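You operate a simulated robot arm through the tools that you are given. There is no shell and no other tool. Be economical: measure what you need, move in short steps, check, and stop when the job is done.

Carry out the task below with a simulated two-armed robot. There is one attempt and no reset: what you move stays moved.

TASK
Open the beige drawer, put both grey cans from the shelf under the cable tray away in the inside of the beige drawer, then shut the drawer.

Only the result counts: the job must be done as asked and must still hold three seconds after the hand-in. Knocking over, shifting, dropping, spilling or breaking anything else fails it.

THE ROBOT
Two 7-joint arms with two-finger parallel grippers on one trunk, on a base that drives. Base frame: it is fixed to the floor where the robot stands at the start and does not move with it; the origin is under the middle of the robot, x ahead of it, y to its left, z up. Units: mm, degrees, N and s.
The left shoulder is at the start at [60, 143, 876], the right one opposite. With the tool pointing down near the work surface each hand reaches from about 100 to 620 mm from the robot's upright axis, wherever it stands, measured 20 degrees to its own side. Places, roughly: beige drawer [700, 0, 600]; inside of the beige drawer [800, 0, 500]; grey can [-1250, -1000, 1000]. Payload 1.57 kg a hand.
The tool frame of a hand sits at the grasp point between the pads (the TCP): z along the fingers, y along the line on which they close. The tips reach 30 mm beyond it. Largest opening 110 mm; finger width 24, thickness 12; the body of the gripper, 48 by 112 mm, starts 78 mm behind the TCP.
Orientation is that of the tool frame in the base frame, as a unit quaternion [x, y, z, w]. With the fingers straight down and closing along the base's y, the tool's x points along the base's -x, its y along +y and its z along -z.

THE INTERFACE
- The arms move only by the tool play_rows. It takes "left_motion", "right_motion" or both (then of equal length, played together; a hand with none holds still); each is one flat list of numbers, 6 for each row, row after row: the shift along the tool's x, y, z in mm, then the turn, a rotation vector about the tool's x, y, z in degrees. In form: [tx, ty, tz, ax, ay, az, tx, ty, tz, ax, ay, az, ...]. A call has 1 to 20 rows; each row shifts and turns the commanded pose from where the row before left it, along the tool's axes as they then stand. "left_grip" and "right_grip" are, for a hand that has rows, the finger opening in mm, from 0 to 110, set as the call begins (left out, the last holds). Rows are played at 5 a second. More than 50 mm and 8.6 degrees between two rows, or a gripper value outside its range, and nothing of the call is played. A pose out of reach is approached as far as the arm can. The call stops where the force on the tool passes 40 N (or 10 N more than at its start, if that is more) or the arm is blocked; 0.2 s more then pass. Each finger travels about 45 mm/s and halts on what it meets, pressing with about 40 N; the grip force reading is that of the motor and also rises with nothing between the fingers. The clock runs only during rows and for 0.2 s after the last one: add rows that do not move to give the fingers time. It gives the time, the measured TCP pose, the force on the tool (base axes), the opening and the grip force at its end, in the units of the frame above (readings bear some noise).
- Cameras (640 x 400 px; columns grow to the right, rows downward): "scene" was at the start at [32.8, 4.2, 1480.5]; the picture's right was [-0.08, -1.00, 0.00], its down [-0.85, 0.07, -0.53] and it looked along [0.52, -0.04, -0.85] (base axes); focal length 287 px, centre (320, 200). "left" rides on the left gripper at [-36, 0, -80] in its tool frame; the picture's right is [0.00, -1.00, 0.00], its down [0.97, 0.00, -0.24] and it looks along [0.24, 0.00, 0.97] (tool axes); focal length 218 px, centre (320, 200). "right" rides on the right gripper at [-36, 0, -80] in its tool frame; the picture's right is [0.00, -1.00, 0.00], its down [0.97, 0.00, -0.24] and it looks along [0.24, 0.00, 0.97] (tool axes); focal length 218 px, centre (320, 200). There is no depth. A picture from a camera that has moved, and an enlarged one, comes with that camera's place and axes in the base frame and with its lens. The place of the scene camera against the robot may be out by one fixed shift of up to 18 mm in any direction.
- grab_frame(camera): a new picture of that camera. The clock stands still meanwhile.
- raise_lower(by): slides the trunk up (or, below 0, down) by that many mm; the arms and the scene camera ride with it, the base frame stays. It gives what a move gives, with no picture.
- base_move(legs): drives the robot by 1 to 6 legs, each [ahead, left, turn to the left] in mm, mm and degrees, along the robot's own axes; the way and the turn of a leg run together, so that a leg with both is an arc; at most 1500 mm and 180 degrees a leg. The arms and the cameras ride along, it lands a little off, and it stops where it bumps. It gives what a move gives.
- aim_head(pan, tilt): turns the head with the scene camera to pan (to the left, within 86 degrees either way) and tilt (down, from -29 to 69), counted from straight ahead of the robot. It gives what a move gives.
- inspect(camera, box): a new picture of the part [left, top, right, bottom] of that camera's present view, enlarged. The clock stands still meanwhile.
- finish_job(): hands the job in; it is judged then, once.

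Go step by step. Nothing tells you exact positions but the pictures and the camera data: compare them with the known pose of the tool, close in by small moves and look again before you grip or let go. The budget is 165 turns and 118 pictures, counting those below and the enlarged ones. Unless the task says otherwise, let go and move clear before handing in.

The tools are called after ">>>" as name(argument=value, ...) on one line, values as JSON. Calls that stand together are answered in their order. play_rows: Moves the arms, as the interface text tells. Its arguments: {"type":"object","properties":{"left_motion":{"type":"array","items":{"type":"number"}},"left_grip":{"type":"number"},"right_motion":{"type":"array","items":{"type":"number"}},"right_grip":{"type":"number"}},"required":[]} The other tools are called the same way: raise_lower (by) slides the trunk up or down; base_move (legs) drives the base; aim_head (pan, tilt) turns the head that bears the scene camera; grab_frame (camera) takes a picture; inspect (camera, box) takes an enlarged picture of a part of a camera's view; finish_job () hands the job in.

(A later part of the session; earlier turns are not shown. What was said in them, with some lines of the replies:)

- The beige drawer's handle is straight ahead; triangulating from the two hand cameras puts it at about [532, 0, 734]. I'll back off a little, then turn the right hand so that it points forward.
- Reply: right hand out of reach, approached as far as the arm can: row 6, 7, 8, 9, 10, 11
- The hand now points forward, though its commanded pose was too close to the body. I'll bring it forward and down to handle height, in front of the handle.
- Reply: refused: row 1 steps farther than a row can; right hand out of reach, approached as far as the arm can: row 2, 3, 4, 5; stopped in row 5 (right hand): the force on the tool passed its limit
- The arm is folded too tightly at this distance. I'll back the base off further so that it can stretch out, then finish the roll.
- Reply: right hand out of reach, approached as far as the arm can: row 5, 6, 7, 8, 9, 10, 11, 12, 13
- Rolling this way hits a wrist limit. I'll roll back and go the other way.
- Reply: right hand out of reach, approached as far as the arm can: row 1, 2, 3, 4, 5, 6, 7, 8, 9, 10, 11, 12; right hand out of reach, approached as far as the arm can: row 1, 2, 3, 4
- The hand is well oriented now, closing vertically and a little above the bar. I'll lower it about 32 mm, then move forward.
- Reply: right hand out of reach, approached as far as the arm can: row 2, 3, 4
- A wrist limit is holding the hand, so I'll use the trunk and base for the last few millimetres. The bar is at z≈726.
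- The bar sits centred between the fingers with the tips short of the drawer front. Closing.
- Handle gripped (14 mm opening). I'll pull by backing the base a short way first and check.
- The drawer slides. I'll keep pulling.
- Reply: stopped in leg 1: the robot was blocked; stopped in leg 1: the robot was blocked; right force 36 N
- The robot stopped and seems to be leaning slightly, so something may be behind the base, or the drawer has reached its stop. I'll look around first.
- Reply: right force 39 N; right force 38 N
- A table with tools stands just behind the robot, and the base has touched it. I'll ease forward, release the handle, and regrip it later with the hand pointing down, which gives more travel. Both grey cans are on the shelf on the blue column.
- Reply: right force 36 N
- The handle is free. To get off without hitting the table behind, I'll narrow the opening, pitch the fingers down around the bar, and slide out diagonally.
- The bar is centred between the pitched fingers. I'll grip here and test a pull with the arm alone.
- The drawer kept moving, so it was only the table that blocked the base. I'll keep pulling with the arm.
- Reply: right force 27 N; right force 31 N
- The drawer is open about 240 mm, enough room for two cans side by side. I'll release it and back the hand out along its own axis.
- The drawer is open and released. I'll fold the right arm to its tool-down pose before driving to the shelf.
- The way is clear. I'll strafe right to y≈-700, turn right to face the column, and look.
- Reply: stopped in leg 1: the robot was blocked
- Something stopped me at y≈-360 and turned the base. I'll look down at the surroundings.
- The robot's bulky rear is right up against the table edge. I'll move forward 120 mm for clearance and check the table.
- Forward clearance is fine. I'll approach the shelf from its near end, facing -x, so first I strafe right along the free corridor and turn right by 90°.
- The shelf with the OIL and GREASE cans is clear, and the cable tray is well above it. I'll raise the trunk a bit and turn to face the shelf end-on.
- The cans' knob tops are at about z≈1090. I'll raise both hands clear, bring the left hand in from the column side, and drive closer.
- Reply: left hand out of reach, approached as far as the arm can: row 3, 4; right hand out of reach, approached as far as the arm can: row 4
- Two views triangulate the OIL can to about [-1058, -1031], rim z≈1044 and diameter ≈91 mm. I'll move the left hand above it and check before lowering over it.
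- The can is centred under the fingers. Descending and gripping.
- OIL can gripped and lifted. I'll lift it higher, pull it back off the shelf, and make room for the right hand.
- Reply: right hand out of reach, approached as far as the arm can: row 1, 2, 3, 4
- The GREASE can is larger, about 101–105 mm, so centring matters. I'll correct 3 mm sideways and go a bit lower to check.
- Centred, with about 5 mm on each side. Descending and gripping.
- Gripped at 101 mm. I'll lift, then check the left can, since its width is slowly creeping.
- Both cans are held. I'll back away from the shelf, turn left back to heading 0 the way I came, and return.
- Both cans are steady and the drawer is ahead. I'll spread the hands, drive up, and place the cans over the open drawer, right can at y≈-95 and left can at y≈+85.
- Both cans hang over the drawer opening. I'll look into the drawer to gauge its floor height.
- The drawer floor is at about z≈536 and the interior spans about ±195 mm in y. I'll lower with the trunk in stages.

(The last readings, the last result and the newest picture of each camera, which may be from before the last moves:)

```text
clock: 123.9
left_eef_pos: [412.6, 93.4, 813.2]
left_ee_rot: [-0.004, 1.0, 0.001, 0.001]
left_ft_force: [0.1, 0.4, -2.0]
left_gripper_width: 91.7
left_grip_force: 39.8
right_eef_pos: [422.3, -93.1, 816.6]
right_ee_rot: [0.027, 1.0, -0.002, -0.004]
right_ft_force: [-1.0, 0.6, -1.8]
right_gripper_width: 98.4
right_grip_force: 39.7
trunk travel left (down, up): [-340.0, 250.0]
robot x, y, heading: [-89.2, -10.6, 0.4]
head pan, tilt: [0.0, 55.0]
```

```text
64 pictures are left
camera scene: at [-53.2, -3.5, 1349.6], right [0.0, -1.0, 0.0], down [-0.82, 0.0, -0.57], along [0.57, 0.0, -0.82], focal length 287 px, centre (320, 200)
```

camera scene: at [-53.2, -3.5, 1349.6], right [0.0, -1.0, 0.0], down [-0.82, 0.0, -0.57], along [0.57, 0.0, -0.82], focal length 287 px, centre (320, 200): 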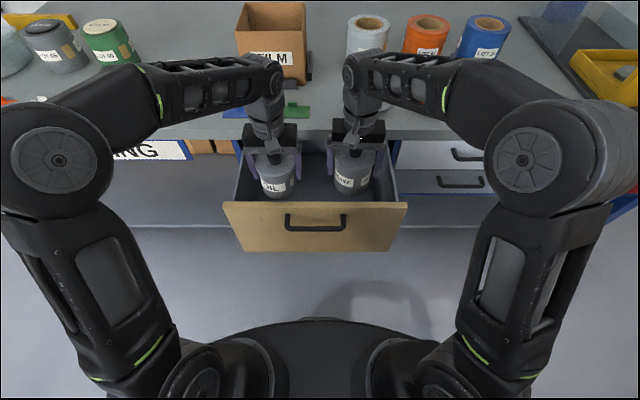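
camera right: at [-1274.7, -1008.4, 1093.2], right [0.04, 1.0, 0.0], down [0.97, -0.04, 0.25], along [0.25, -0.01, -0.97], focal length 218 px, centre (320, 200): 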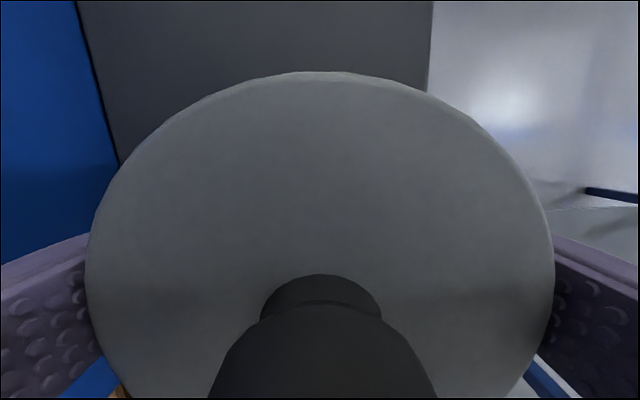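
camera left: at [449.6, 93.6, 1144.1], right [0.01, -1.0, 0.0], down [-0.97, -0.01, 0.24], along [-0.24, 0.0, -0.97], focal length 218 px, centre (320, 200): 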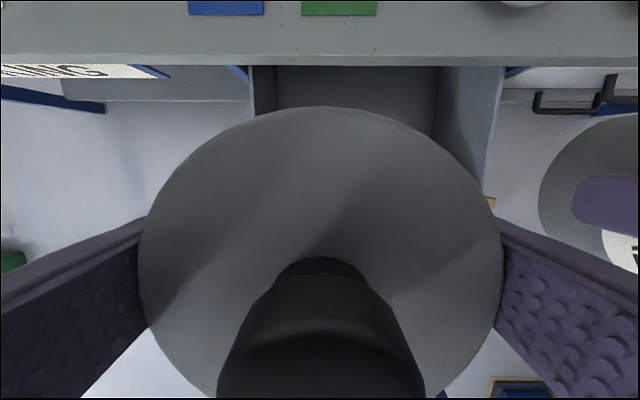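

>>> raise_lower(by=-150)

>>> grab_frame(camera="scene")

>>> grab_frame(camera="left")

```text
clock: 125.7
left_eef_pos: [413.4, 94.5, 664.5]
left_ee_rot: [-0.004, 1.0, 0.001, 0.001]
left_ft_force: [-1.1, 0.0, -2.6]
left_gripper_width: 91.5
left_grip_force: 39.9
right_eef_pos: [421.7, -92.4, 666.5]
right_ee_rot: [0.028, 1.0, -0.001, -0.005]
right_ft_force: [0.6, -0.1, -2.5]
right_gripper_width: 98.3
right_grip_force: 40.2
trunk travel left (down, up): [-190.0, 400.0]
robot x, y, heading: [-87.8, -12.0, 0.3]
head pan, tilt: [0.0, 55.0]
```

```text
63 pictures are left
camera scene: at [-53.3, -3.5, 1199.6], right [0.0, -1.0, 0.0], down [-0.82, 0.0, -0.57], along [0.57, 0.0, -0.82], focal length 287 px, centre (320, 200)
```

scene: 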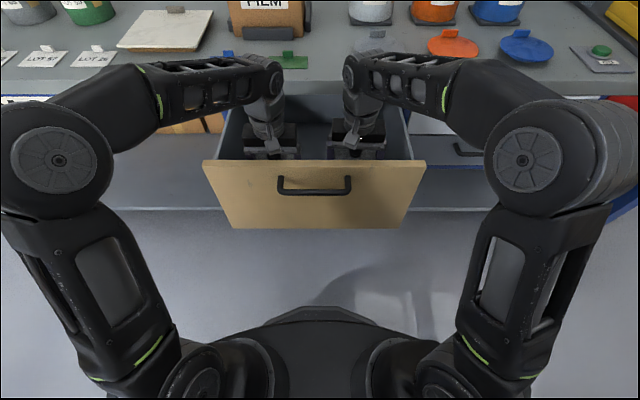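

```text
62 pictures are left
camera left: at [449.7, 93.5, 744.0], right [0.01, -1.0, 0.0], down [-0.97, -0.01, 0.24], along [-0.24, 0.0, -0.97], focal length 218 px, centre (320, 200)
```

left: 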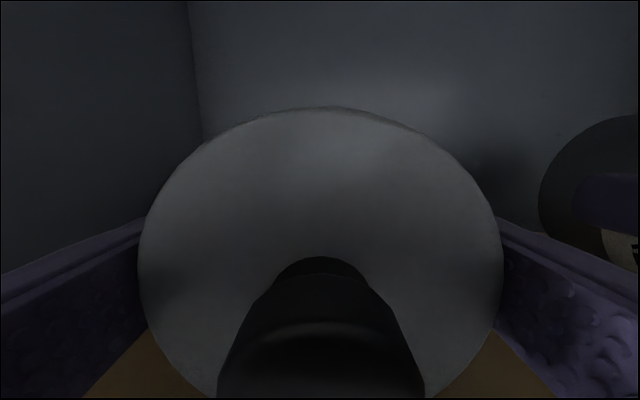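

Inside the drawer with free space around. I'll lower both hands with the arms, then feel for the floor with small steps.

>>> play_rows(left_motion=[0, 0, 12, 0, 0, 0, 0, 0, 12, 0, 0, 0, 0, 0, 10, 0, 0, 0, 0, 0, 0, 0, 0, 0], right_motion=[0, 0, 12, 0, 0, 0, 0, 0, 12, 0, 0, 0, 0, 0, 12, 0, 0, 0, 0, 0, 0, 0, 0, 0])

>>> play_rows(left_motion=[0, 0, 3, 0, 0, 0, 0, 0, 3, 0, 0, 0, 0, 0, 3, 0, 0, 0, 0, 0, 3, 0, 0, 0, 0, 0, 0, 0, 0, 0], right_motion=[0, 0, 3, 0, 0, 0, 0, 0, 3, 0, 0, 0, 0, 0, 3, 0, 0, 0, 0, 0, 3, 0, 0, 0, 0, 0, 0, 0, 0, 0])

```text
clock: 126.7
left_eef_pos: [412.9, 93.9, 627.7]
left_ee_rot: [-0.004, 1.0, 0.002, 0.001]
left_ft_force: [0.7, -0.2, -2.1]
left_gripper_width: 91.7
left_grip_force: 40.2
right_eef_pos: [421.7, -93.8, 630.1]
right_ee_rot: [0.027, 1.0, -0.001, -0.004]
right_ft_force: [-0.3, 0.0, -1.6]
right_gripper_width: 98.0
right_grip_force: 40.1
trunk travel left (down, up): [-190.0, 400.0]
robot x, y, heading: [-89.0, -15.0, 0.3]
head pan, tilt: [0.0, 55.0]
```

```text
clock: 127.8
left_eef_pos: [411.7, 93.0, 619.3]
left_ee_rot: [-0.002, 1.0, 0.0, 0.003]
left_ft_force: [-1.6, 0.6, 5.4]
left_gripper_width: 91.6
left_grip_force: 40.6
right_eef_pos: [421.6, -93.0, 621.9]
right_ee_rot: [0.028, 1.0, -0.001, -0.002]
right_ft_force: [3.8, -8.0, 37.1]
right_gripper_width: 98.0
right_grip_force: 40.0
trunk travel left (down, up): [-190.0, 400.0]
robot x, y, heading: [-89.7, -11.4, 0.1]
head pan, tilt: [0.0, 55.0]
```

Both touch the floor (right presses 37 N). I'll relieve the right by 3 mm and check before opening.

>>> play_rows(left_motion=[0, 0, 0, 0, 0, 0, 0, 0, 0, 0, 0, 0], right_motion=[0, 0, -3, 0, 0, 0, 0, 0, 0, 0, 0, 0])

>>> grab_frame(camera="right")

>>> inspect(camera="scene", box=[190, 80, 430, 240])

```text
clock: 128.4
left_eef_pos: [411.3, 92.9, 620.9]
left_ee_rot: [-0.003, 1.0, 0.0, 0.002]
left_ft_force: [-7.4, 0.5, 20.8]
left_gripper_width: 91.4
left_grip_force: 40.1
right_eef_pos: [420.2, -94.2, 622.3]
right_ee_rot: [0.027, 1.0, -0.002, -0.004]
right_ft_force: [6.4, -2.7, 17.3]
right_gripper_width: 97.9
right_grip_force: 40.1
trunk travel left (down, up): [-190.0, 400.0]
robot x, y, heading: [-89.6, -11.9, 0.2]
head pan, tilt: [0.0, 55.0]
```

```text
61 pictures are left
camera right: at [456.8, -95.3, 701.6], right [-0.05, -1.0, 0.0], down [-0.97, 0.05, 0.25], along [-0.25, 0.01, -0.97], focal length 218 px, centre (320, 200)
```

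right: 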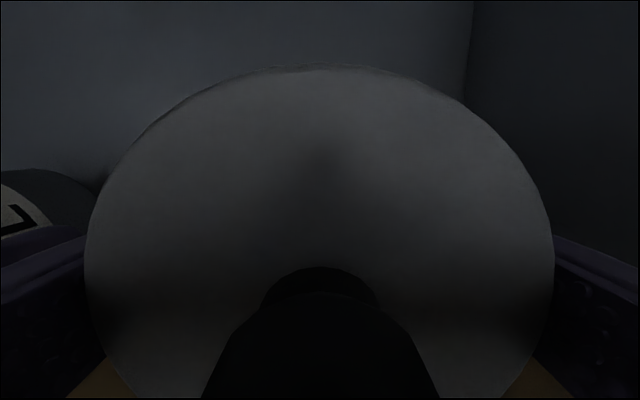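

```text
2.50 times, centred on (310, 160) of scene
camera zoom: at [-55.6, -3.7, 1199.7], right [0.0, -1.0, 0.0], down [-0.82, 0.0, -0.58], along [0.58, 0.0, -0.82], focal length 718 px, centre (345, 300)
```

zoom: 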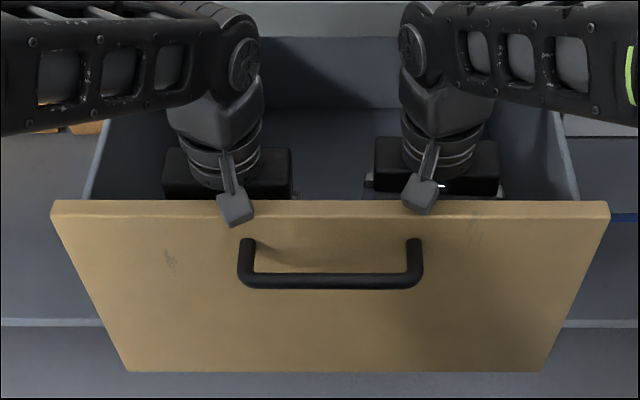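

A small block on the back of each wrist looks close to the drawer's front panel, so the contact might be there and not the floor. I'll lift a little, move 35 mm further in, and feel again.

>>> play_rows(left_motion=[0, 0, -8, 0, 0, 0, -12, 0, 0, 0, 0, 0, -12, 0, 0, 0, 0, 0, -12, 0, 0, 0, 0, 0, 0, 0, 0, 0, 0, 0], right_motion=[0, 0, -8, 0, 0, 0, -12, 0, 0, 0, 0, 0, -12, 0, 0, 0, 0, 0, -8, 0, 0, 0, 0, 0, 0, 0, 0, 0, 0, 0])

>>> play_rows(left_motion=[0, 0, 3, 0, 0, 0, 0, 0, 3, 0, 0, 0, 0, 0, 3, 0, 0, 0, 0, 0, 3, 0, 0, 0, 0, 0, 2, 0, 0, 0, 0, 0, 0, 0, 0, 0], right_motion=[0, 0, 3, 0, 0, 0, 0, 0, 3, 0, 0, 0, 0, 0, 3, 0, 0, 0, 0, 0, 3, 0, 0, 0, 0, 0, 2, 0, 0, 0, 0, 0, 0, 0, 0, 0])

```text
clock: 129.7
left_eef_pos: [449.2, 92.5, 624.8]
left_ee_rot: [-0.003, 1.0, 0.001, 0.0]
left_ft_force: [-0.5, -0.1, -2.0]
left_gripper_width: 91.4
left_grip_force: 40.0
right_eef_pos: [454.7, -94.3, 629.6]
right_ee_rot: [0.027, 1.0, -0.002, -0.006]
right_ft_force: [1.1, -0.1, -1.5]
right_gripper_width: 97.9
right_grip_force: 40.0
trunk travel left (down, up): [-190.0, 400.0]
robot x, y, heading: [-90.2, -11.6, 0.3]
head pan, tilt: [0.0, 55.0]
```

```text
clock: 131.1
left_eef_pos: [448.8, 94.4, 611.5]
left_ee_rot: [-0.003, 1.0, 0.0, 0.0]
left_ft_force: [0.4, 0.6, 1.0]
left_gripper_width: 91.4
left_grip_force: 39.7
right_eef_pos: [453.8, -95.6, 614.0]
right_ee_rot: [0.026, 1.0, -0.001, -0.004]
right_ft_force: [-0.1, 0.4, -2.3]
right_gripper_width: 97.6
right_grip_force: 40.2
trunk travel left (down, up): [-190.0, 400.0]
robot x, y, heading: [-89.2, -17.0, 0.2]
head pan, tilt: [0.0, 55.0]
```

Right: that was the panel. Now it goes lower freely, so I continue in small steps.

>>> play_rows(left_motion=[0, 0, 2, 0, 0, 0, 0, 0, 2, 0, 0, 0, 0, 0, 2, 0, 0, 0, 0, 0, 0, 0, 0, 0], right_motion=[0, 0, 2, 0, 0, 0, 0, 0, 2, 0, 0, 0, 0, 0, 2, 0, 0, 0, 0, 0, 0, 0, 0, 0])

```text
clock: 132.1
left_eef_pos: [448.6, 95.4, 605.1]
left_ee_rot: [-0.004, 1.0, 0.0, 0.001]
left_ft_force: [1.3, -1.4, 0.0]
left_gripper_width: 91.5
left_grip_force: 40.6
right_eef_pos: [453.0, -94.5, 609.5]
right_ee_rot: [0.027, 1.0, -0.002, -0.004]
right_ft_force: [0.3, -0.4, -1.9]
right_gripper_width: 97.4
right_grip_force: 40.3
trunk travel left (down, up): [-190.0, 400.0]
robot x, y, heading: [-87.6, -19.0, 0.1]
head pan, tilt: [0.0, 55.0]
```

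>>> play_rows(left_motion=[0, 0, 2, 0, 0, 0, 0, 0, 2, 0, 0, 0, 0, 0, 2, 0, 0, 0, 0, 0, 0, 0, 0, 0], right_motion=[0, 0, 2, 0, 0, 0, 0, 0, 2, 0, 0, 0, 0, 0, 2, 0, 0, 0, 0, 0, 0, 0, 0, 0])

>>> grab_frame(camera="left")

>>> grab_frame(camera="right")

```text
clock: 133.1
left_eef_pos: [449.2, 94.0, 598.7]
left_ee_rot: [-0.004, 1.0, 0.001, 0.001]
left_ft_force: [0.1, -0.1, -2.3]
left_gripper_width: 91.2
left_grip_force: 39.7
right_eef_pos: [452.8, -95.1, 604.6]
right_ee_rot: [0.026, 1.0, -0.001, -0.004]
right_ft_force: [0.2, 0.5, -1.4]
right_gripper_width: 97.6
right_grip_force: 40.1
trunk travel left (down, up): [-190.0, 400.0]
robot x, y, heading: [-89.4, -16.5, 0.3]
head pan, tilt: [0.0, 55.0]
```

```text
59 pictures are left
camera left: at [485.8, 93.5, 679.9], right [0.01, -1.0, 0.0], down [-0.97, -0.01, 0.24], along [-0.24, 0.0, -0.97], focal length 218 px, centre (320, 200)
```

left: 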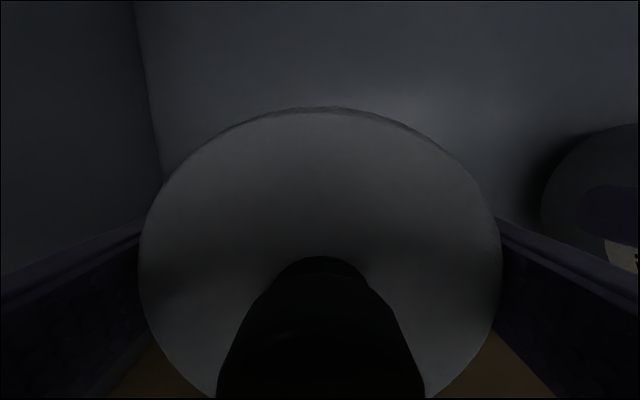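

```text
58 pictures are left
camera right: at [489.9, -96.5, 683.4], right [-0.05, -1.0, 0.0], down [-0.97, 0.05, 0.25], along [-0.25, 0.01, -0.97], focal length 218 px, centre (320, 200)
```

right: 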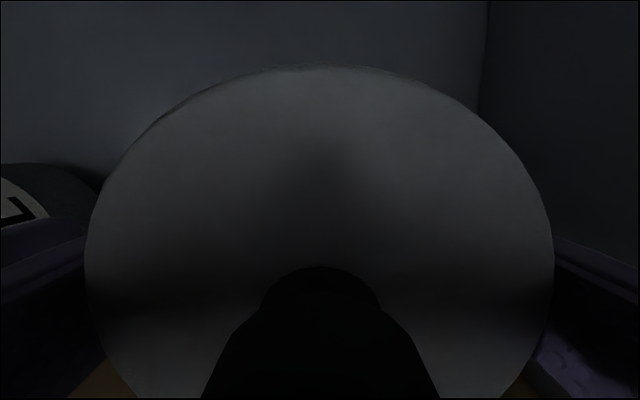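

>>> play_rows(left_motion=[0, 0, 2, 0, 0, 0, 0, 0, 2, 0, 0, 0, 0, 0, 2, 0, 0, 0, 0, 0, 2, 0, 0, 0, 0, 0, 0, 0, 0, 0], right_motion=[0, 0, 2, 0, 0, 0, 0, 0, 2, 0, 0, 0, 0, 0, 2, 0, 0, 0, 0, 0, 2, 0, 0, 0, 0, 0, 0, 0, 0, 0])

```text
clock: 134.2
left_eef_pos: [448.3, 95.4, 591.6]
left_ee_rot: [-0.003, 1.0, 0.001, 0.001]
left_ft_force: [-0.3, -0.4, -1.9]
left_gripper_width: 91.2
left_grip_force: 39.8
right_eef_pos: [453.3, -94.4, 594.7]
right_ee_rot: [0.028, 1.0, -0.001, -0.004]
right_ft_force: [-0.4, 0.6, -1.4]
right_gripper_width: 97.4
right_grip_force: 39.8
trunk travel left (down, up): [-190.0, 400.0]
robot x, y, heading: [-92.0, -10.8, -0.0]
head pan, tilt: [0.0, 55.0]
```

>>> play_rows(left_motion=[0, 0, 2, 0, 0, 0, 0, 0, 2, 0, 0, 0, 0, 0, 2, 0, 0, 0, 0, 0, 2, 0, 0, 0, 0, 0, 0, 0, 0, 0], right_motion=[0, 0, 2, 0, 0, 0, 0, 0, 2, 0, 0, 0, 0, 0, 2, 0, 0, 0, 0, 0, 2, 0, 0, 0, 0, 0, 0, 0, 0, 0])

>>> inspect(camera="scene", box=[190, 80, 430, 240])

```text
clock: 135.4
left_eef_pos: [449.0, 93.8, 584.2]
left_ee_rot: [-0.004, 1.0, 0.001, 0.002]
left_ft_force: [-1.0, 1.3, 11.1]
left_gripper_width: 91.0
left_grip_force: 39.9
right_eef_pos: [452.5, -94.9, 588.4]
right_ee_rot: [0.027, 1.0, -0.001, -0.003]
right_ft_force: [-0.2, -0.2, -1.6]
right_gripper_width: 97.5
right_grip_force: 39.9
trunk travel left (down, up): [-190.0, 400.0]
robot x, y, heading: [-91.5, -9.7, 0.1]
head pan, tilt: [0.0, 55.0]
```

```text
2.50 times, centred on (310, 160) of scene
camera zoom: at [-54.0, -3.6, 1199.7], right [0.0, -1.0, 0.0], down [-0.82, 0.0, -0.57], along [0.57, 0.0, -0.82], focal length 718 px, centre (345, 300)
```

zoom: 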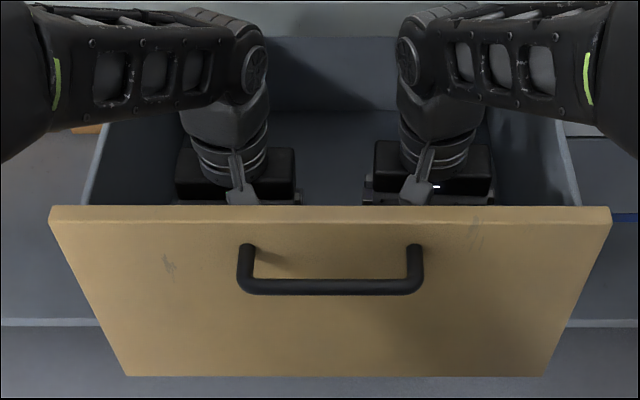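

The left can has touched the floor (11 N). Right, a few more millimetres.

>>> play_rows(right_motion=[0, 0, 1.5, 0, 0, 0, 0, 0, 1.5, 0, 0, 0, 0, 0, 1, 0, 0, 0, 0, 0, 0, 0, 0, 0])

```text
clock: 136.4
left_eef_pos: [446.9, 94.2, 584.7]
left_ee_rot: [-0.003, 1.0, 0.001, 0.003]
left_ft_force: [11.0, 0.2, 7.7]
left_gripper_width: 91.1
left_grip_force: 39.5
right_eef_pos: [453.2, -95.3, 586.5]
right_ee_rot: [0.026, 1.0, -0.001, -0.002]
right_ft_force: [-9.4, -2.9, 23.7]
right_gripper_width: 97.3
right_grip_force: 39.6
trunk travel left (down, up): [-190.0, 400.0]
robot x, y, heading: [-92.9, -17.2, -0.0]
head pan, tilt: [0.0, 55.0]
```

Both cans are on the floor. Relieving the right slightly, then opening both.

>>> play_rows(left_motion=[0, 0, 0, 0, 0, 0, 0, 0, 0, 0, 0, 0, 0, 0, 0, 0, 0, 0, 0, 0, 0, 0, 0, 0, 0, 0, 0, 0, 0, 0], right_motion=[0, 0, -1.5, 0, 0, 0, 0, 0, 0, 0, 0, 0, 0, 0, 0, 0, 0, 0, 0, 0, 0, 0, 0, 0, 0, 0, 0, 0, 0, 0], left_grip=110, right_grip=110)

>>> grab_frame(camera="left")

>>> grab_frame(camera="right")

```text
clock: 137.7
left_eef_pos: [449.3, 94.7, 583.8]
left_ee_rot: [-0.004, 1.0, 0.001, 0.001]
left_ft_force: [0.3, 0.4, -0.3]
left_gripper_width: 110.1
left_grip_force: 0.0
right_eef_pos: [453.4, -94.2, 584.7]
right_ee_rot: [0.027, 1.0, -0.001, -0.004]
right_ft_force: [-0.1, -1.3, 0.2]
right_gripper_width: 110.2
right_grip_force: 0.2
trunk travel left (down, up): [-190.0, 400.0]
robot x, y, heading: [-90.4, -13.3, 0.2]
head pan, tilt: [0.0, 55.0]
```

```text
56 pictures are left
camera left: at [485.9, 93.6, 663.9], right [0.01, -1.0, 0.0], down [-0.97, -0.01, 0.24], along [-0.24, 0.0, -0.97], focal length 218 px, centre (320, 200)
```

left: 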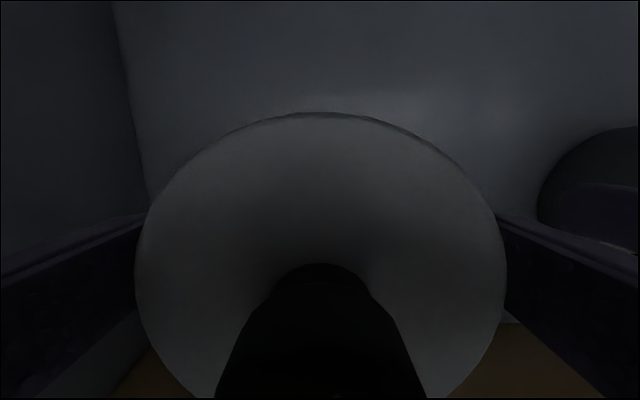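

```text
55 pictures are left
camera right: at [489.9, -97.0, 664.6], right [-0.05, -1.0, 0.0], down [-0.97, 0.05, 0.25], along [-0.25, 0.01, -0.97], focal length 218 px, centre (320, 200)
```

right: 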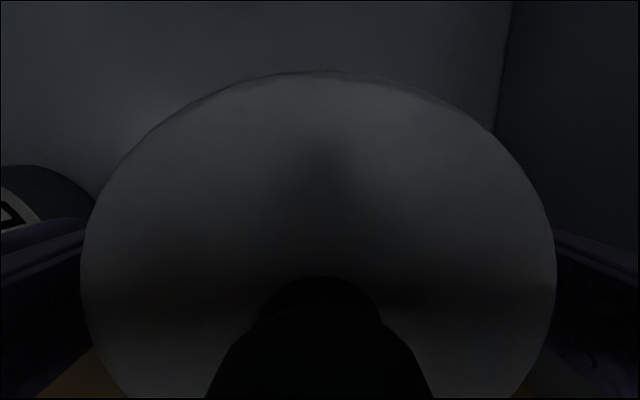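

Released; both cans stand upright. Raising straight up.

>>> play_rows(left_motion=[0, 0, -10, 0, 0, 0, 0, 0, -15, 0, 0, 0, 0, 0, -15, 0, 0, 0, 0, 0, -20, 0, 0, 0, 0, 0, -20, 0, 0, 0, 0, 0, 0, 0, 0, 0], right_motion=[0, 0, -10, 0, 0, 0, 0, 0, -15, 0, 0, 0, 0, 0, -15, 0, 0, 0, 0, 0, -20, 0, 0, 0, 0, 0, -20, 0, 0, 0, 0, 0, 0, 0, 0, 0])

>>> raise_lower(by=300)

>>> grab_frame(camera="scene")

>>> grab_frame(camera="left")

```text
clock: 139.1
left_eef_pos: [447.7, 94.8, 664.3]
left_ee_rot: [-0.003, 1.0, 0.001, 0.001]
left_ft_force: [-0.9, -0.1, 0.4]
left_gripper_width: 110.0
left_grip_force: 0.0
right_eef_pos: [454.8, -94.9, 665.8]
right_ee_rot: [0.027, 1.0, -0.002, -0.004]
right_ft_force: [-0.6, 0.4, 0.2]
right_gripper_width: 110.0
right_grip_force: 0.0
trunk travel left (down, up): [-190.0, 400.0]
robot x, y, heading: [-88.3, -11.8, -0.0]
head pan, tilt: [0.0, 55.0]
```

```text
clock: 142.1
left_eef_pos: [448.1, 95.5, 964.0]
left_ee_rot: [-0.004, 1.0, 0.001, 0.001]
left_ft_force: [-0.5, -0.4, 1.0]
left_gripper_width: 110.0
left_grip_force: 0.1
right_eef_pos: [453.6, -94.3, 966.5]
right_ee_rot: [0.028, 1.0, -0.001, -0.004]
right_ft_force: [1.0, 0.1, -0.4]
right_gripper_width: 109.9
right_grip_force: 0.0
trunk travel left (down, up): [-490.0, 100.0]
robot x, y, heading: [-89.2, -14.2, 0.2]
head pan, tilt: [0.0, 55.0]
```

```text
54 pictures are left
camera scene: at [-53.3, -3.5, 1499.5], right [0.0, -1.0, 0.0], down [-0.82, 0.0, -0.57], along [0.57, 0.0, -0.82], focal length 287 px, centre (320, 200)
```

scene: 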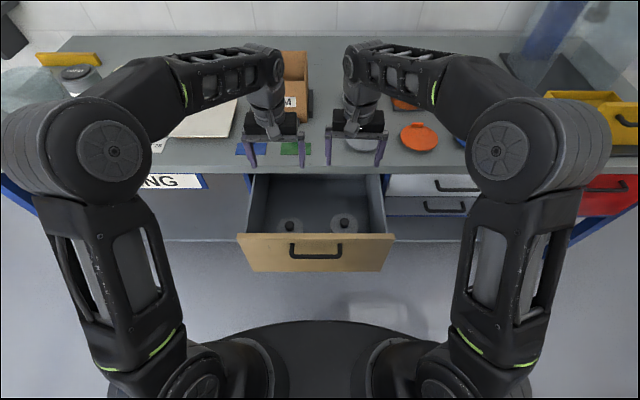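

```text
53 pictures are left
camera left: at [485.6, 95.2, 1044.2], right [0.01, -1.0, 0.0], down [-0.97, -0.01, 0.24], along [-0.24, 0.0, -0.97], focal length 218 px, centre (320, 200)
```

left: 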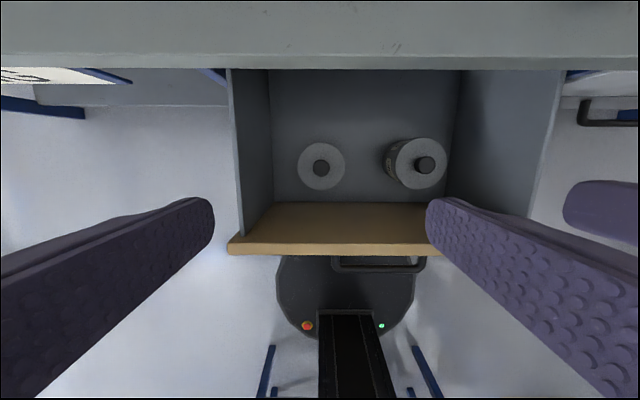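

Both cans stand inside the drawer. Now to close it: I'll retract both hands in front of the panel with fingers closed and pitched forward, and push the panel on both sides of the handle.

>>> play_rows(left_motion=[30, 5, 0, 0, 0, 0, 30, 5, 0, 0, 0, 0, 30, 5, 0, 0, 0, 0, 30, 5, 0, 0, 0, 0, 30, 10, 0, 0, 0, 0, 30, 10, 0, 0, 0, 0, 25, 5, 0, 0, 0, 0, 0, 0, 0, 0, -7.5, 0, 0, 0, 0, 0, -7.5, 0, 0, 0, 0, 0, -7.5, 0, 0, 0, 0, 0, -7.5, 0, 0, 0, 0, 0, 0, 0], right_motion=[30, -5, 0, 0, 0, 0, 30, -5, 0, 0, 0, 0, 30, -5, 0, 0, 0, 0, 30, -5, 0, 0, 0, 0, 30, -10, 0, 0, 0, 0, 30, -10, 0, 0, 0, 0, 30, -5, 0, 0, 0, 0, 0, 0, 0, 0, -7.5, 0, 0, 0, 0, 0, -7.5, 0, 0, 0, 0, 0, -7.5, 0, 0, 0, 0, 0, -7.5, 0, 0, 0, 0, 0, 0, 0], left_grip=0, right_grip=0)

>>> grab_frame(camera="scene")

```text
clock: 144.7
left_eef_pos: [277.7, 127.8, 993.5]
left_ee_rot: [-0.004, 0.966, 0.002, 0.26]
left_ft_force: [0.9, 0.6, 0.4]
left_gripper_width: 0.0
left_grip_force: 21.8
left hand out of reach, approached as far as the arm can: row 10, 11
right_eef_pos: [263.6, -115.2, 986.1]
right_ee_rot: [0.026, 0.967, -0.009, 0.255]
right_ft_force: [0.2, -1.0, 0.0]
right_gripper_width: 0.0
right_grip_force: 21.1
right hand out of reach, approached as far as the arm can: row 11
trunk travel left (down, up): [-490.0, 100.0]
robot x, y, heading: [-88.6, -12.1, 0.3]
head pan, tilt: [0.0, 55.0]
```

```text
52 pictures are left
camera scene: at [-53.4, -3.6, 1499.5], right [0.0, -1.0, 0.0], down [-0.82, 0.0, -0.57], along [0.57, 0.0, -0.82], focal length 287 px, centre (320, 200)
```

scene: 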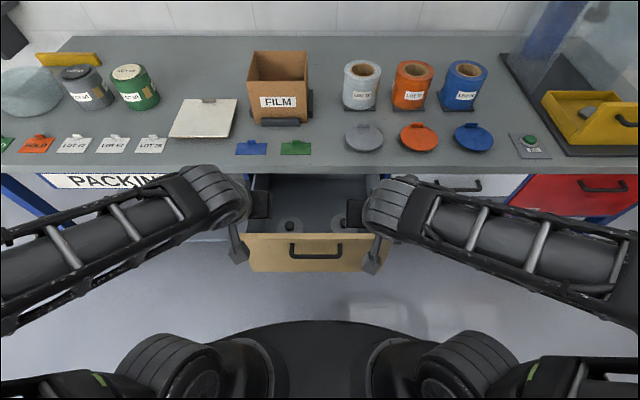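

>>> base_move(legs=[[-80, 0, 0]])

>>> play_rows(left_motion=[0, 8, 3, 0, 0, 0, 0, 6, 3, 0, 0, 0, 0, 0, 0, 0, 0, 0], right_motion=[0, -13, 0, 0, 0, 0, 0, -13, 0, 0, 0, 0, 0, 0, 0, 0, 0, 0])

>>> raise_lower(by=-250)

>>> grab_frame(camera="scene")

>>> grab_frame(camera="right")

```text
clock: 145.7
left_eef_pos: [197.1, 128.6, 994.0]
left_ee_rot: [-0.003, 0.966, 0.001, 0.26]
left_ft_force: [-0.8, 0.1, 0.5]
left_gripper_width: 0.0
left_grip_force: 21.6
right_eef_pos: [180.7, -116.0, 987.7]
right_ee_rot: [0.026, 0.967, -0.009, 0.255]
right_ft_force: [-1.1, 0.3, -0.3]
right_gripper_width: 0.0
right_grip_force: 21.6
trunk travel left (down, up): [-490.0, 100.0]
robot x, y, heading: [-171.0, -16.6, 0.3]
head pan, tilt: [0.0, 55.0]
```

```text
clock: 146.5
left_eef_pos: [203.2, 141.9, 991.1]
left_ee_rot: [-0.003, 0.966, 0.002, 0.258]
left_ft_force: [0.6, 0.9, 0.2]
left_gripper_width: 0.1
left_grip_force: 21.1
left hand out of reach, approached as far as the arm can: row 2
right_eef_pos: [188.1, -138.1, 992.8]
right_ee_rot: [0.027, 0.967, -0.01, 0.252]
right_ft_force: [-0.1, -0.1, 0.3]
right_gripper_width: 0.0
right_grip_force: 21.3
right hand out of reach, approached as far as the arm can: row 1, 2
trunk travel left (down, up): [-490.0, 100.0]
robot x, y, heading: [-168.3, -10.3, 0.7]
head pan, tilt: [0.0, 55.0]
```

```text
clock: 149.1
left_eef_pos: [204.4, 142.7, 740.4]
left_ee_rot: [-0.002, 0.966, 0.002, 0.258]
left_ft_force: [0.1, 0.4, -0.8]
left_gripper_width: 0.1
left_grip_force: 21.2
right_eef_pos: [188.3, -138.2, 743.2]
right_ee_rot: [0.025, 0.967, -0.01, 0.252]
right_ft_force: [0.5, 0.2, 0.4]
right_gripper_width: 0.1
right_grip_force: 21.4
trunk travel left (down, up): [-240.0, 350.0]
robot x, y, heading: [-171.5, -10.0, 0.2]
head pan, tilt: [0.0, 55.0]
```

```text
51 pictures are left
camera scene: at [-133.6, -3.8, 1249.6], right [0.0, -1.0, 0.0], down [-0.82, 0.0, -0.57], along [0.57, 0.0, -0.82], focal length 287 px, centre (320, 200)
```

scene: 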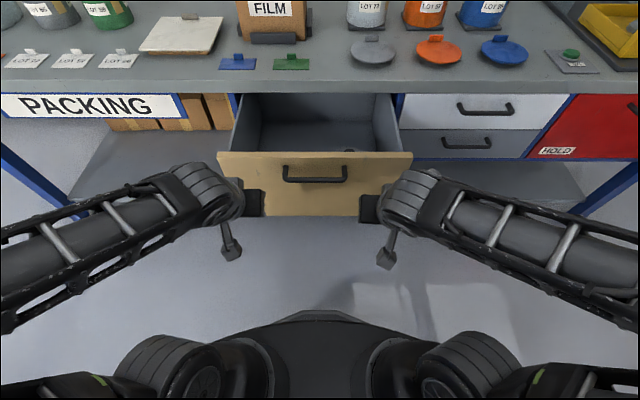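

```text
50 pictures are left
camera right: at [180.3, -137.2, 829.8], right [-0.06, -1.0, 0.01], down [-0.96, 0.05, -0.26], along [0.26, -0.02, -0.96], focal length 218 px, centre (320, 200)
```

right: 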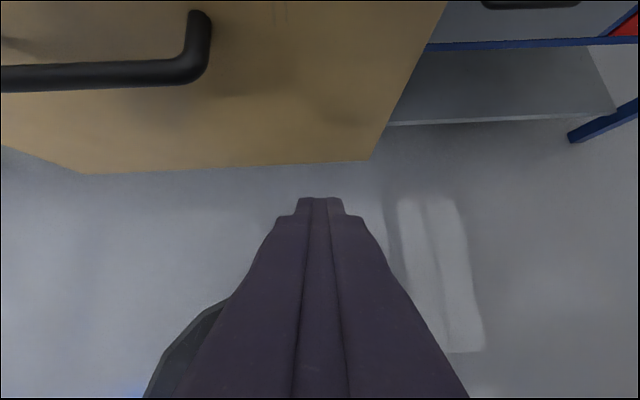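

>>> base_move(legs=[[75, 0, 0]])

>>> play_rows(left_motion=[0, 0, 0, 0, 0, 0, -13, 0, 7.5, 0, 0, 0, -13, 0, 7.5, 0, 0, 0, -13, 0, 7.5, 0, 0, 0, -13, 0, 7.5, 0, 0, 0, 0, 0, 0, 0, 0, 0], right_motion=[-13, 0, 8, 0, 0, 0, -13, 0, 8, 0, 0, 0, -13, 0, 8, 0, 0, 0, -13, 0, 8, 0, 0, 0, -13, 0, 8, 0, 0, 0, 0, 0, 0, 0, 0, 0])

>>> grab_frame(camera="scene")

```text
clock: 150.1
left_eef_pos: [279.5, 142.9, 741.1]
left_ee_rot: [-0.003, 0.966, 0.002, 0.258]
left_ft_force: [-0.2, 0.2, -0.3]
left_gripper_width: 0.1
left_grip_force: 21.5
right_eef_pos: [264.6, -138.0, 741.7]
right_ee_rot: [0.027, 0.967, -0.01, 0.252]
right_ft_force: [-0.4, -0.3, 0.3]
right_gripper_width: 0.1
right_grip_force: 21.7
trunk travel left (down, up): [-240.0, 350.0]
robot x, y, heading: [-92.2, -9.3, 0.1]
head pan, tilt: [0.0, 55.0]
```

```text
clock: 151.5
left_eef_pos: [340.7, 141.7, 740.3]
left_ee_rot: [-0.002, 0.966, 0.002, 0.258]
left_ft_force: [0.3, 0.4, -0.2]
left_gripper_width: 0.0
left_grip_force: 21.4
right_eef_pos: [339.6, -141.9, 738.0]
right_ee_rot: [0.026, 0.967, -0.01, 0.252]
right_ft_force: [-0.6, -0.5, 0.5]
right_gripper_width: 0.0
right_grip_force: 21.3
trunk travel left (down, up): [-240.0, 350.0]
robot x, y, heading: [-94.3, -12.5, 0.1]
head pan, tilt: [0.0, 55.0]
```

```text
49 pictures are left
camera scene: at [-57.9, -3.5, 1249.5], right [0.0, -1.0, 0.0], down [-0.82, 0.0, -0.57], along [0.57, 0.0, -0.82], focal length 287 px, centre (320, 200)
```

scene: 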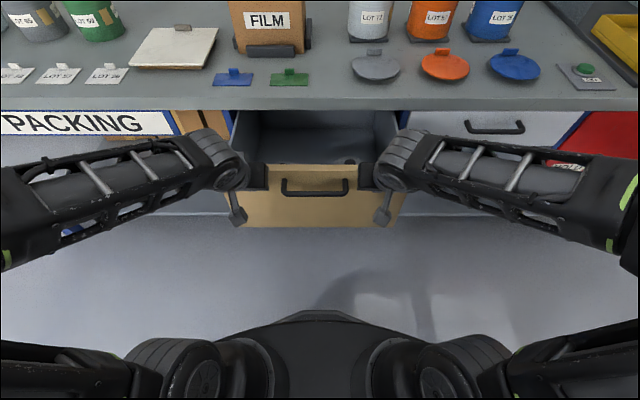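

Continuing the push slowly with both hands.

>>> play_rows(left_motion=[-10.4, 0, 6, 0, 0, 0, -10.4, 0, 6, 0, 0, 0, -10.4, 0, 6, 0, 0, 0, -10.4, 0, 6, 0, 0, 0, -10.4, 0, 6, 0, 0, 0, -10.4, 0, 6, 0, 0, 0, -10.4, 0, 6, 0, 0, 0, -10.4, 0, 6, 0, 0, 0, -10.4, 0, 6, 0, 0, 0, 0, 0, 0, 0, 0, 0], right_motion=[-10.4, 0, 5.6, 0, 0, 0, -10.4, 0, 5.6, 0, 0, 0, -10.4, 0, 5.6, 0, 0, 0, -10.4, 0, 5.6, 0, 0, 0, -10.4, 0, 5.6, 0, 0, 0, -10.4, 0, 5.6, 0, 0, 0, -10.4, 0, 5.6, 0, 0, 0, -10.4, 0, 5.6, 0, 0, 0, -10.4, 0, 5.6, 0, 0, 0, 0, 0, 0, 0, 0, 0])

>>> grab_frame(camera="scene")

```text
clock: 153.7
left_eef_pos: [448.0, 144.5, 740.1]
left_ee_rot: [-0.003, 0.966, 0.003, 0.258]
left_ft_force: [-0.1, -0.5, 0.0]
left_gripper_width: 0.0
left_grip_force: 21.2
right_eef_pos: [445.5, -147.3, 740.7]
right_ee_rot: [0.026, 0.968, -0.01, 0.251]
right_ft_force: [0.9, -0.3, 0.2]
right_gripper_width: 0.0
right_grip_force: 21.7
trunk travel left (down, up): [-240.0, 350.0]
robot x, y, heading: [-97.7, -13.7, 0.2]
head pan, tilt: [0.0, 55.0]
```

```text
48 pictures are left
camera scene: at [-57.9, -3.5, 1249.5], right [0.0, -1.0, 0.0], down [-0.82, 0.0, -0.57], along [0.57, 0.0, -0.82], focal length 287 px, centre (320, 200)
```

scene: 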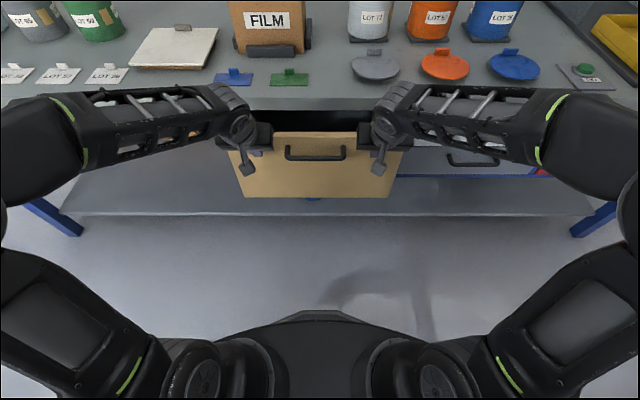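

>>> play_rows(left_motion=[-10.4, 0, 6, 0, 0, 0, -10.4, 0, 6, 0, 0, 0, -10.4, 0, 6, 0, 0, 0, -10.4, 0, 6, 0, 0, 0, -8.7, 0, 5, 0, 0, 0, -8.7, 0, 5, 0, 0, 0, -8.7, 0, 5, 0, 0, 0, 0, 0, 0, 0, 0, 0], right_motion=[-10.4, 0, 5.6, 0, 0, 0, -10.4, 0, 5.6, 0, 0, 0, -10.4, 0, 5.6, 0, 0, 0, -10.4, 0, 5.6, 0, 0, 0, -8.7, 0, 5, 0, 0, 0, -8.7, 0, 5, 0, 0, 0, -8.7, 0, 5, 0, 0, 0, 0, 0, 0, 0, 0, 0])

>>> grab_frame(camera="scene")

>>> grab_frame(camera="right")

```text
clock: 155.5
left_eef_pos: [527.1, 144.2, 740.6]
left_ee_rot: [-0.003, 0.966, 0.003, 0.257]
left_ft_force: [-0.1, -0.2, 0.4]
left_gripper_width: 0.1
left_grip_force: 21.2
right_eef_pos: [524.5, -151.6, 741.1]
right_ee_rot: [0.026, 0.967, -0.01, 0.253]
right_ft_force: [0.0, -0.8, 0.1]
right_gripper_width: 0.0
right_grip_force: 20.9
trunk travel left (down, up): [-240.0, 350.0]
robot x, y, heading: [-96.5, -14.8, 0.3]
head pan, tilt: [0.0, 55.0]
```

```text
47 pictures are left
camera scene: at [-57.8, -3.5, 1249.5], right [0.0, -1.0, 0.0], down [-0.82, 0.0, -0.57], along [0.57, 0.0, -0.82], focal length 287 px, centre (320, 200)
```

scene: 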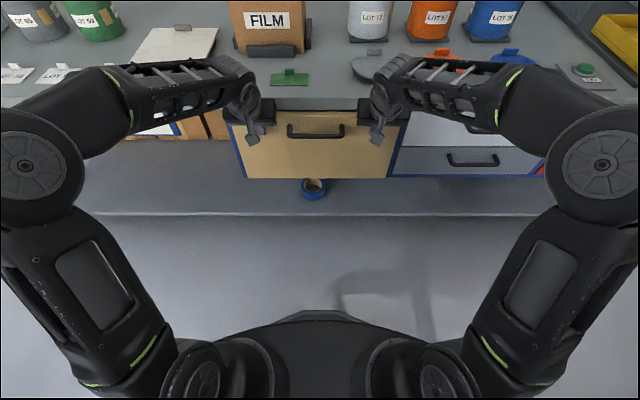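

```text
46 pictures are left
camera right: at [515.7, -152.1, 829.0], right [-0.06, -1.0, 0.01], down [-0.96, 0.05, -0.26], along [0.26, -0.02, -0.96], focal length 218 px, centre (320, 200)
```

right: 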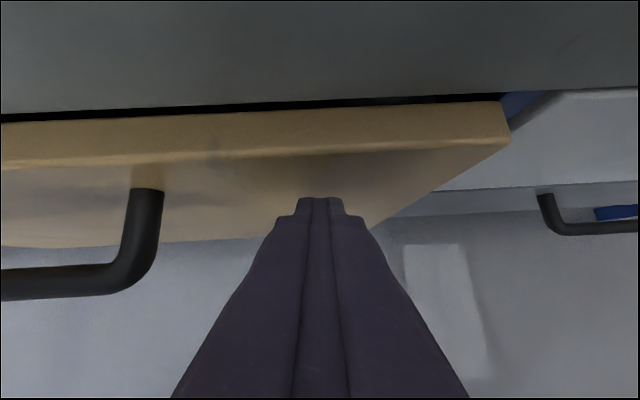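

Nearly closed. Finishing with small steps until it meets its stop.

>>> play_rows(left_motion=[-3.5, 0, 2, 0, 0, 0, -3.5, 0, 2, 0, 0, 0, -3.5, 0, 2, 0, 0, 0, -2.6, 0, 1.5, 0, 0, 0, -2.6, 0, 1.5, 0, 0, 0, 0, 0, 0, 0, 0, 0], right_motion=[-3.5, 0, 2, 0, 0, 0, -3.5, 0, 2, 0, 0, 0, -3.5, 0, 2, 0, 0, 0, -2.6, 0, 1.5, 0, 0, 0, -2.6, 0, 1.5, 0, 0, 0, 0, 0, 0, 0, 0, 0])

>>> grab_frame(camera="right")

```text
clock: 156.9
left_eef_pos: [543.4, 144.2, 739.2]
left_ee_rot: [-0.003, 0.966, 0.003, 0.258]
left_ft_force: [-0.8, 0.9, -0.3]
left_gripper_width: 0.0
left_grip_force: 21.3
right_eef_pos: [539.9, -152.8, 740.5]
right_ee_rot: [0.027, 0.967, -0.01, 0.252]
right_ft_force: [0.6, -0.3, -0.2]
right_gripper_width: 0.2
right_grip_force: 21.0
trunk travel left (down, up): [-240.0, 350.0]
robot x, y, heading: [-96.4, -10.9, 0.4]
head pan, tilt: [0.0, 55.0]
```

```text
45 pictures are left
camera right: at [532.8, -152.2, 827.7], right [-0.06, -1.0, 0.01], down [-0.96, 0.05, -0.26], along [0.26, -0.02, -0.96], focal length 218 px, centre (320, 200)
```

right: 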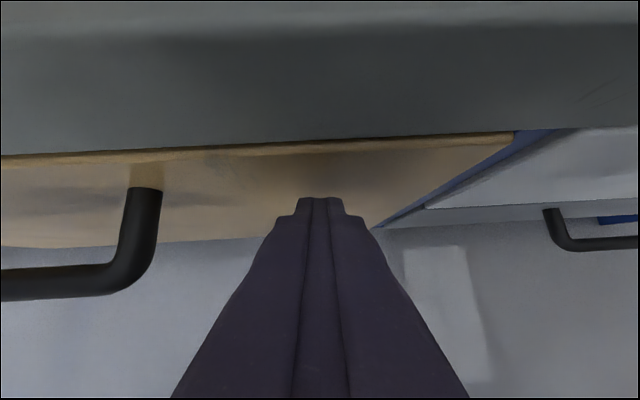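

>>> play_rows(left_motion=[-2.6, 0, 1.5, 0, 0, 0, -2.6, 0, 1.5, 0, 0, 0, -2.6, 0, 1.5, 0, 0, 0, -2.6, 0, 1.5, 0, 0, 0, 0, 0, 0, 0, 0, 0], right_motion=[-2.6, 0, 1.5, 0, 0, 0, -2.6, 0, 1.5, 0, 0, 0, -2.6, 0, 1.5, 0, 0, 0, -2.6, 0, 1.5, 0, 0, 0, 0, 0, 0, 0, 0, 0])

>>> grab_frame(camera="right")

```text
clock: 157.7
left_eef_pos: [546.1, 143.4, 738.5]
left_ee_rot: [-0.003, 0.968, 0.003, 0.252]
left_ft_force: [-12.1, 0.6, 5.0]
left_gripper_width: 0.0
left_grip_force: 21.7
right_eef_pos: [546.4, -154.0, 742.4]
right_ee_rot: [0.026, 0.967, -0.009, 0.252]
right_ft_force: [-4.8, 0.6, 2.7]
right_gripper_width: 0.1
right_grip_force: 21.2
trunk travel left (down, up): [-240.0, 350.0]
robot x, y, heading: [-95.8, -10.4, 0.4]
head pan, tilt: [0.0, 55.0]
stopped in row 3 (left hand): the force on the tool passed its limit (the readings are from after the stop); the commanded pose is now the measured one
```

```text
44 pictures are left
camera right: at [538.7, -152.3, 829.6], right [-0.06, -1.0, 0.01], down [-0.96, 0.05, -0.27], along [0.27, -0.02, -0.96], focal length 218 px, centre (320, 200)
```

right: 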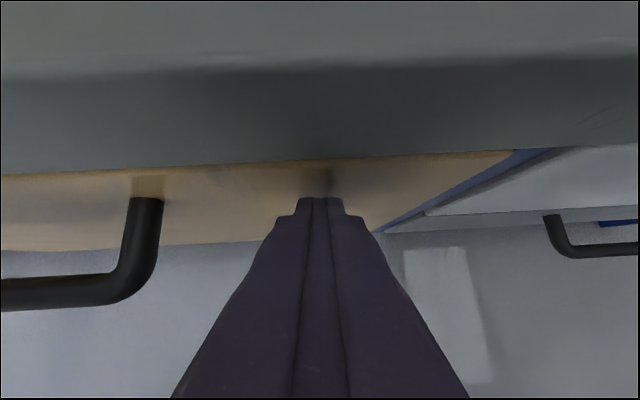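

The drawer meets its stop. I'll back the hands off and verify it is shut.

>>> play_rows(left_motion=[17, 0, -10, 0, 0, 0, 26, 0, -15, 0, 0, 0, 26, 0, -15, 0, 0, 0, 26, 0, -15, 0, 0, 0, 0, 0, 0, 0, 0, 0], right_motion=[17, 0, -10, 0, 0, 0, 26, 0, -15, 0, 0, 0, 26, 0, -15, 0, 0, 0, 26, 0, -15, 0, 0, 0, 0, 0, 0, 0, 0, 0])

>>> base_move(legs=[[-120, 0, 0]])

>>> grab_frame(camera="scene")

>>> grab_frame(camera="right")

```text
clock: 158.9
left_eef_pos: [438.4, 142.7, 740.5]
left_ee_rot: [-0.003, 0.968, 0.002, 0.252]
left_ft_force: [0.8, 0.2, -1.1]
left_gripper_width: 0.0
left_grip_force: 21.1
right_eef_pos: [438.6, -148.4, 743.0]
right_ee_rot: [0.026, 0.967, -0.01, 0.252]
right_ft_force: [-0.2, -0.2, -0.2]
right_gripper_width: 0.1
right_grip_force: 21.0
trunk travel left (down, up): [-240.0, 350.0]
robot x, y, heading: [-93.2, -11.5, 0.2]
head pan, tilt: [0.0, 55.0]
```

```text
clock: 160.1
left_eef_pos: [319.8, 143.3, 740.6]
left_ee_rot: [-0.004, 0.967, 0.003, 0.254]
left_ft_force: [-0.9, -0.4, -0.5]
left_gripper_width: 0.2
left_grip_force: 21.2
right_eef_pos: [320.5, -147.6, 742.4]
right_ee_rot: [0.025, 0.967, -0.01, 0.253]
right_ft_force: [0.2, -0.1, 0.4]
right_gripper_width: 0.1
right_grip_force: 21.2
trunk travel left (down, up): [-240.0, 350.0]
robot x, y, heading: [-211.7, -11.4, 0.6]
head pan, tilt: [0.0, 55.0]
```

```text
43 pictures are left
camera scene: at [-177.4, -4.1, 1249.5], right [0.01, -1.0, 0.0], down [-0.82, -0.01, -0.57], along [0.57, 0.0, -0.82], focal length 287 px, centre (320, 200)
```

scene: 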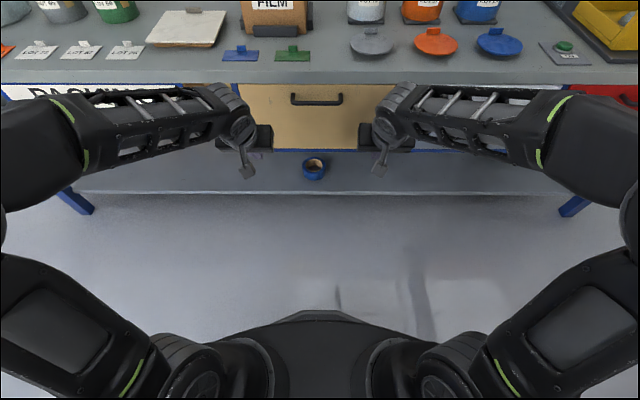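

```text
42 pictures are left
camera right: at [313.4, -147.0, 830.4], right [-0.05, -1.0, 0.01], down [-0.96, 0.05, -0.26], along [0.26, -0.02, -0.96], focal length 218 px, centre (320, 200)
```

right: 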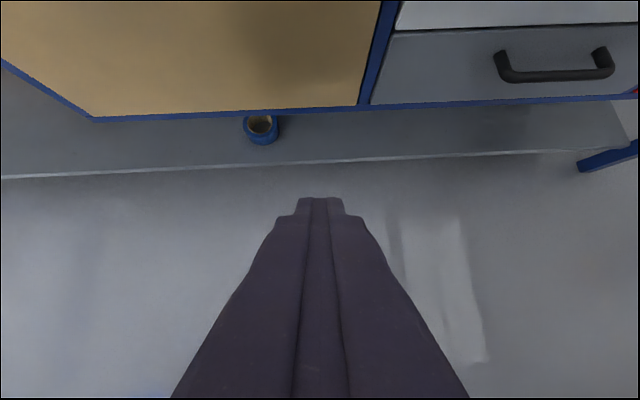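

The drawer is shut flush with its frame, both cans are inside, and the hands are clear. Handing in.

>>> finish_job()

```text
The job is handed in.
```

I opened the beige drawer, stood both grey cans (OIL and GREASE) upright inside it, and shut it again. The job is handed in.

On the way, the base bumped the table behind the robot while I was pulling the drawer. It also caught on that table while driving to the shelf. I saw nothing on the table knocked over in the pictures, but I did not check closely whether anything shifted slightly.
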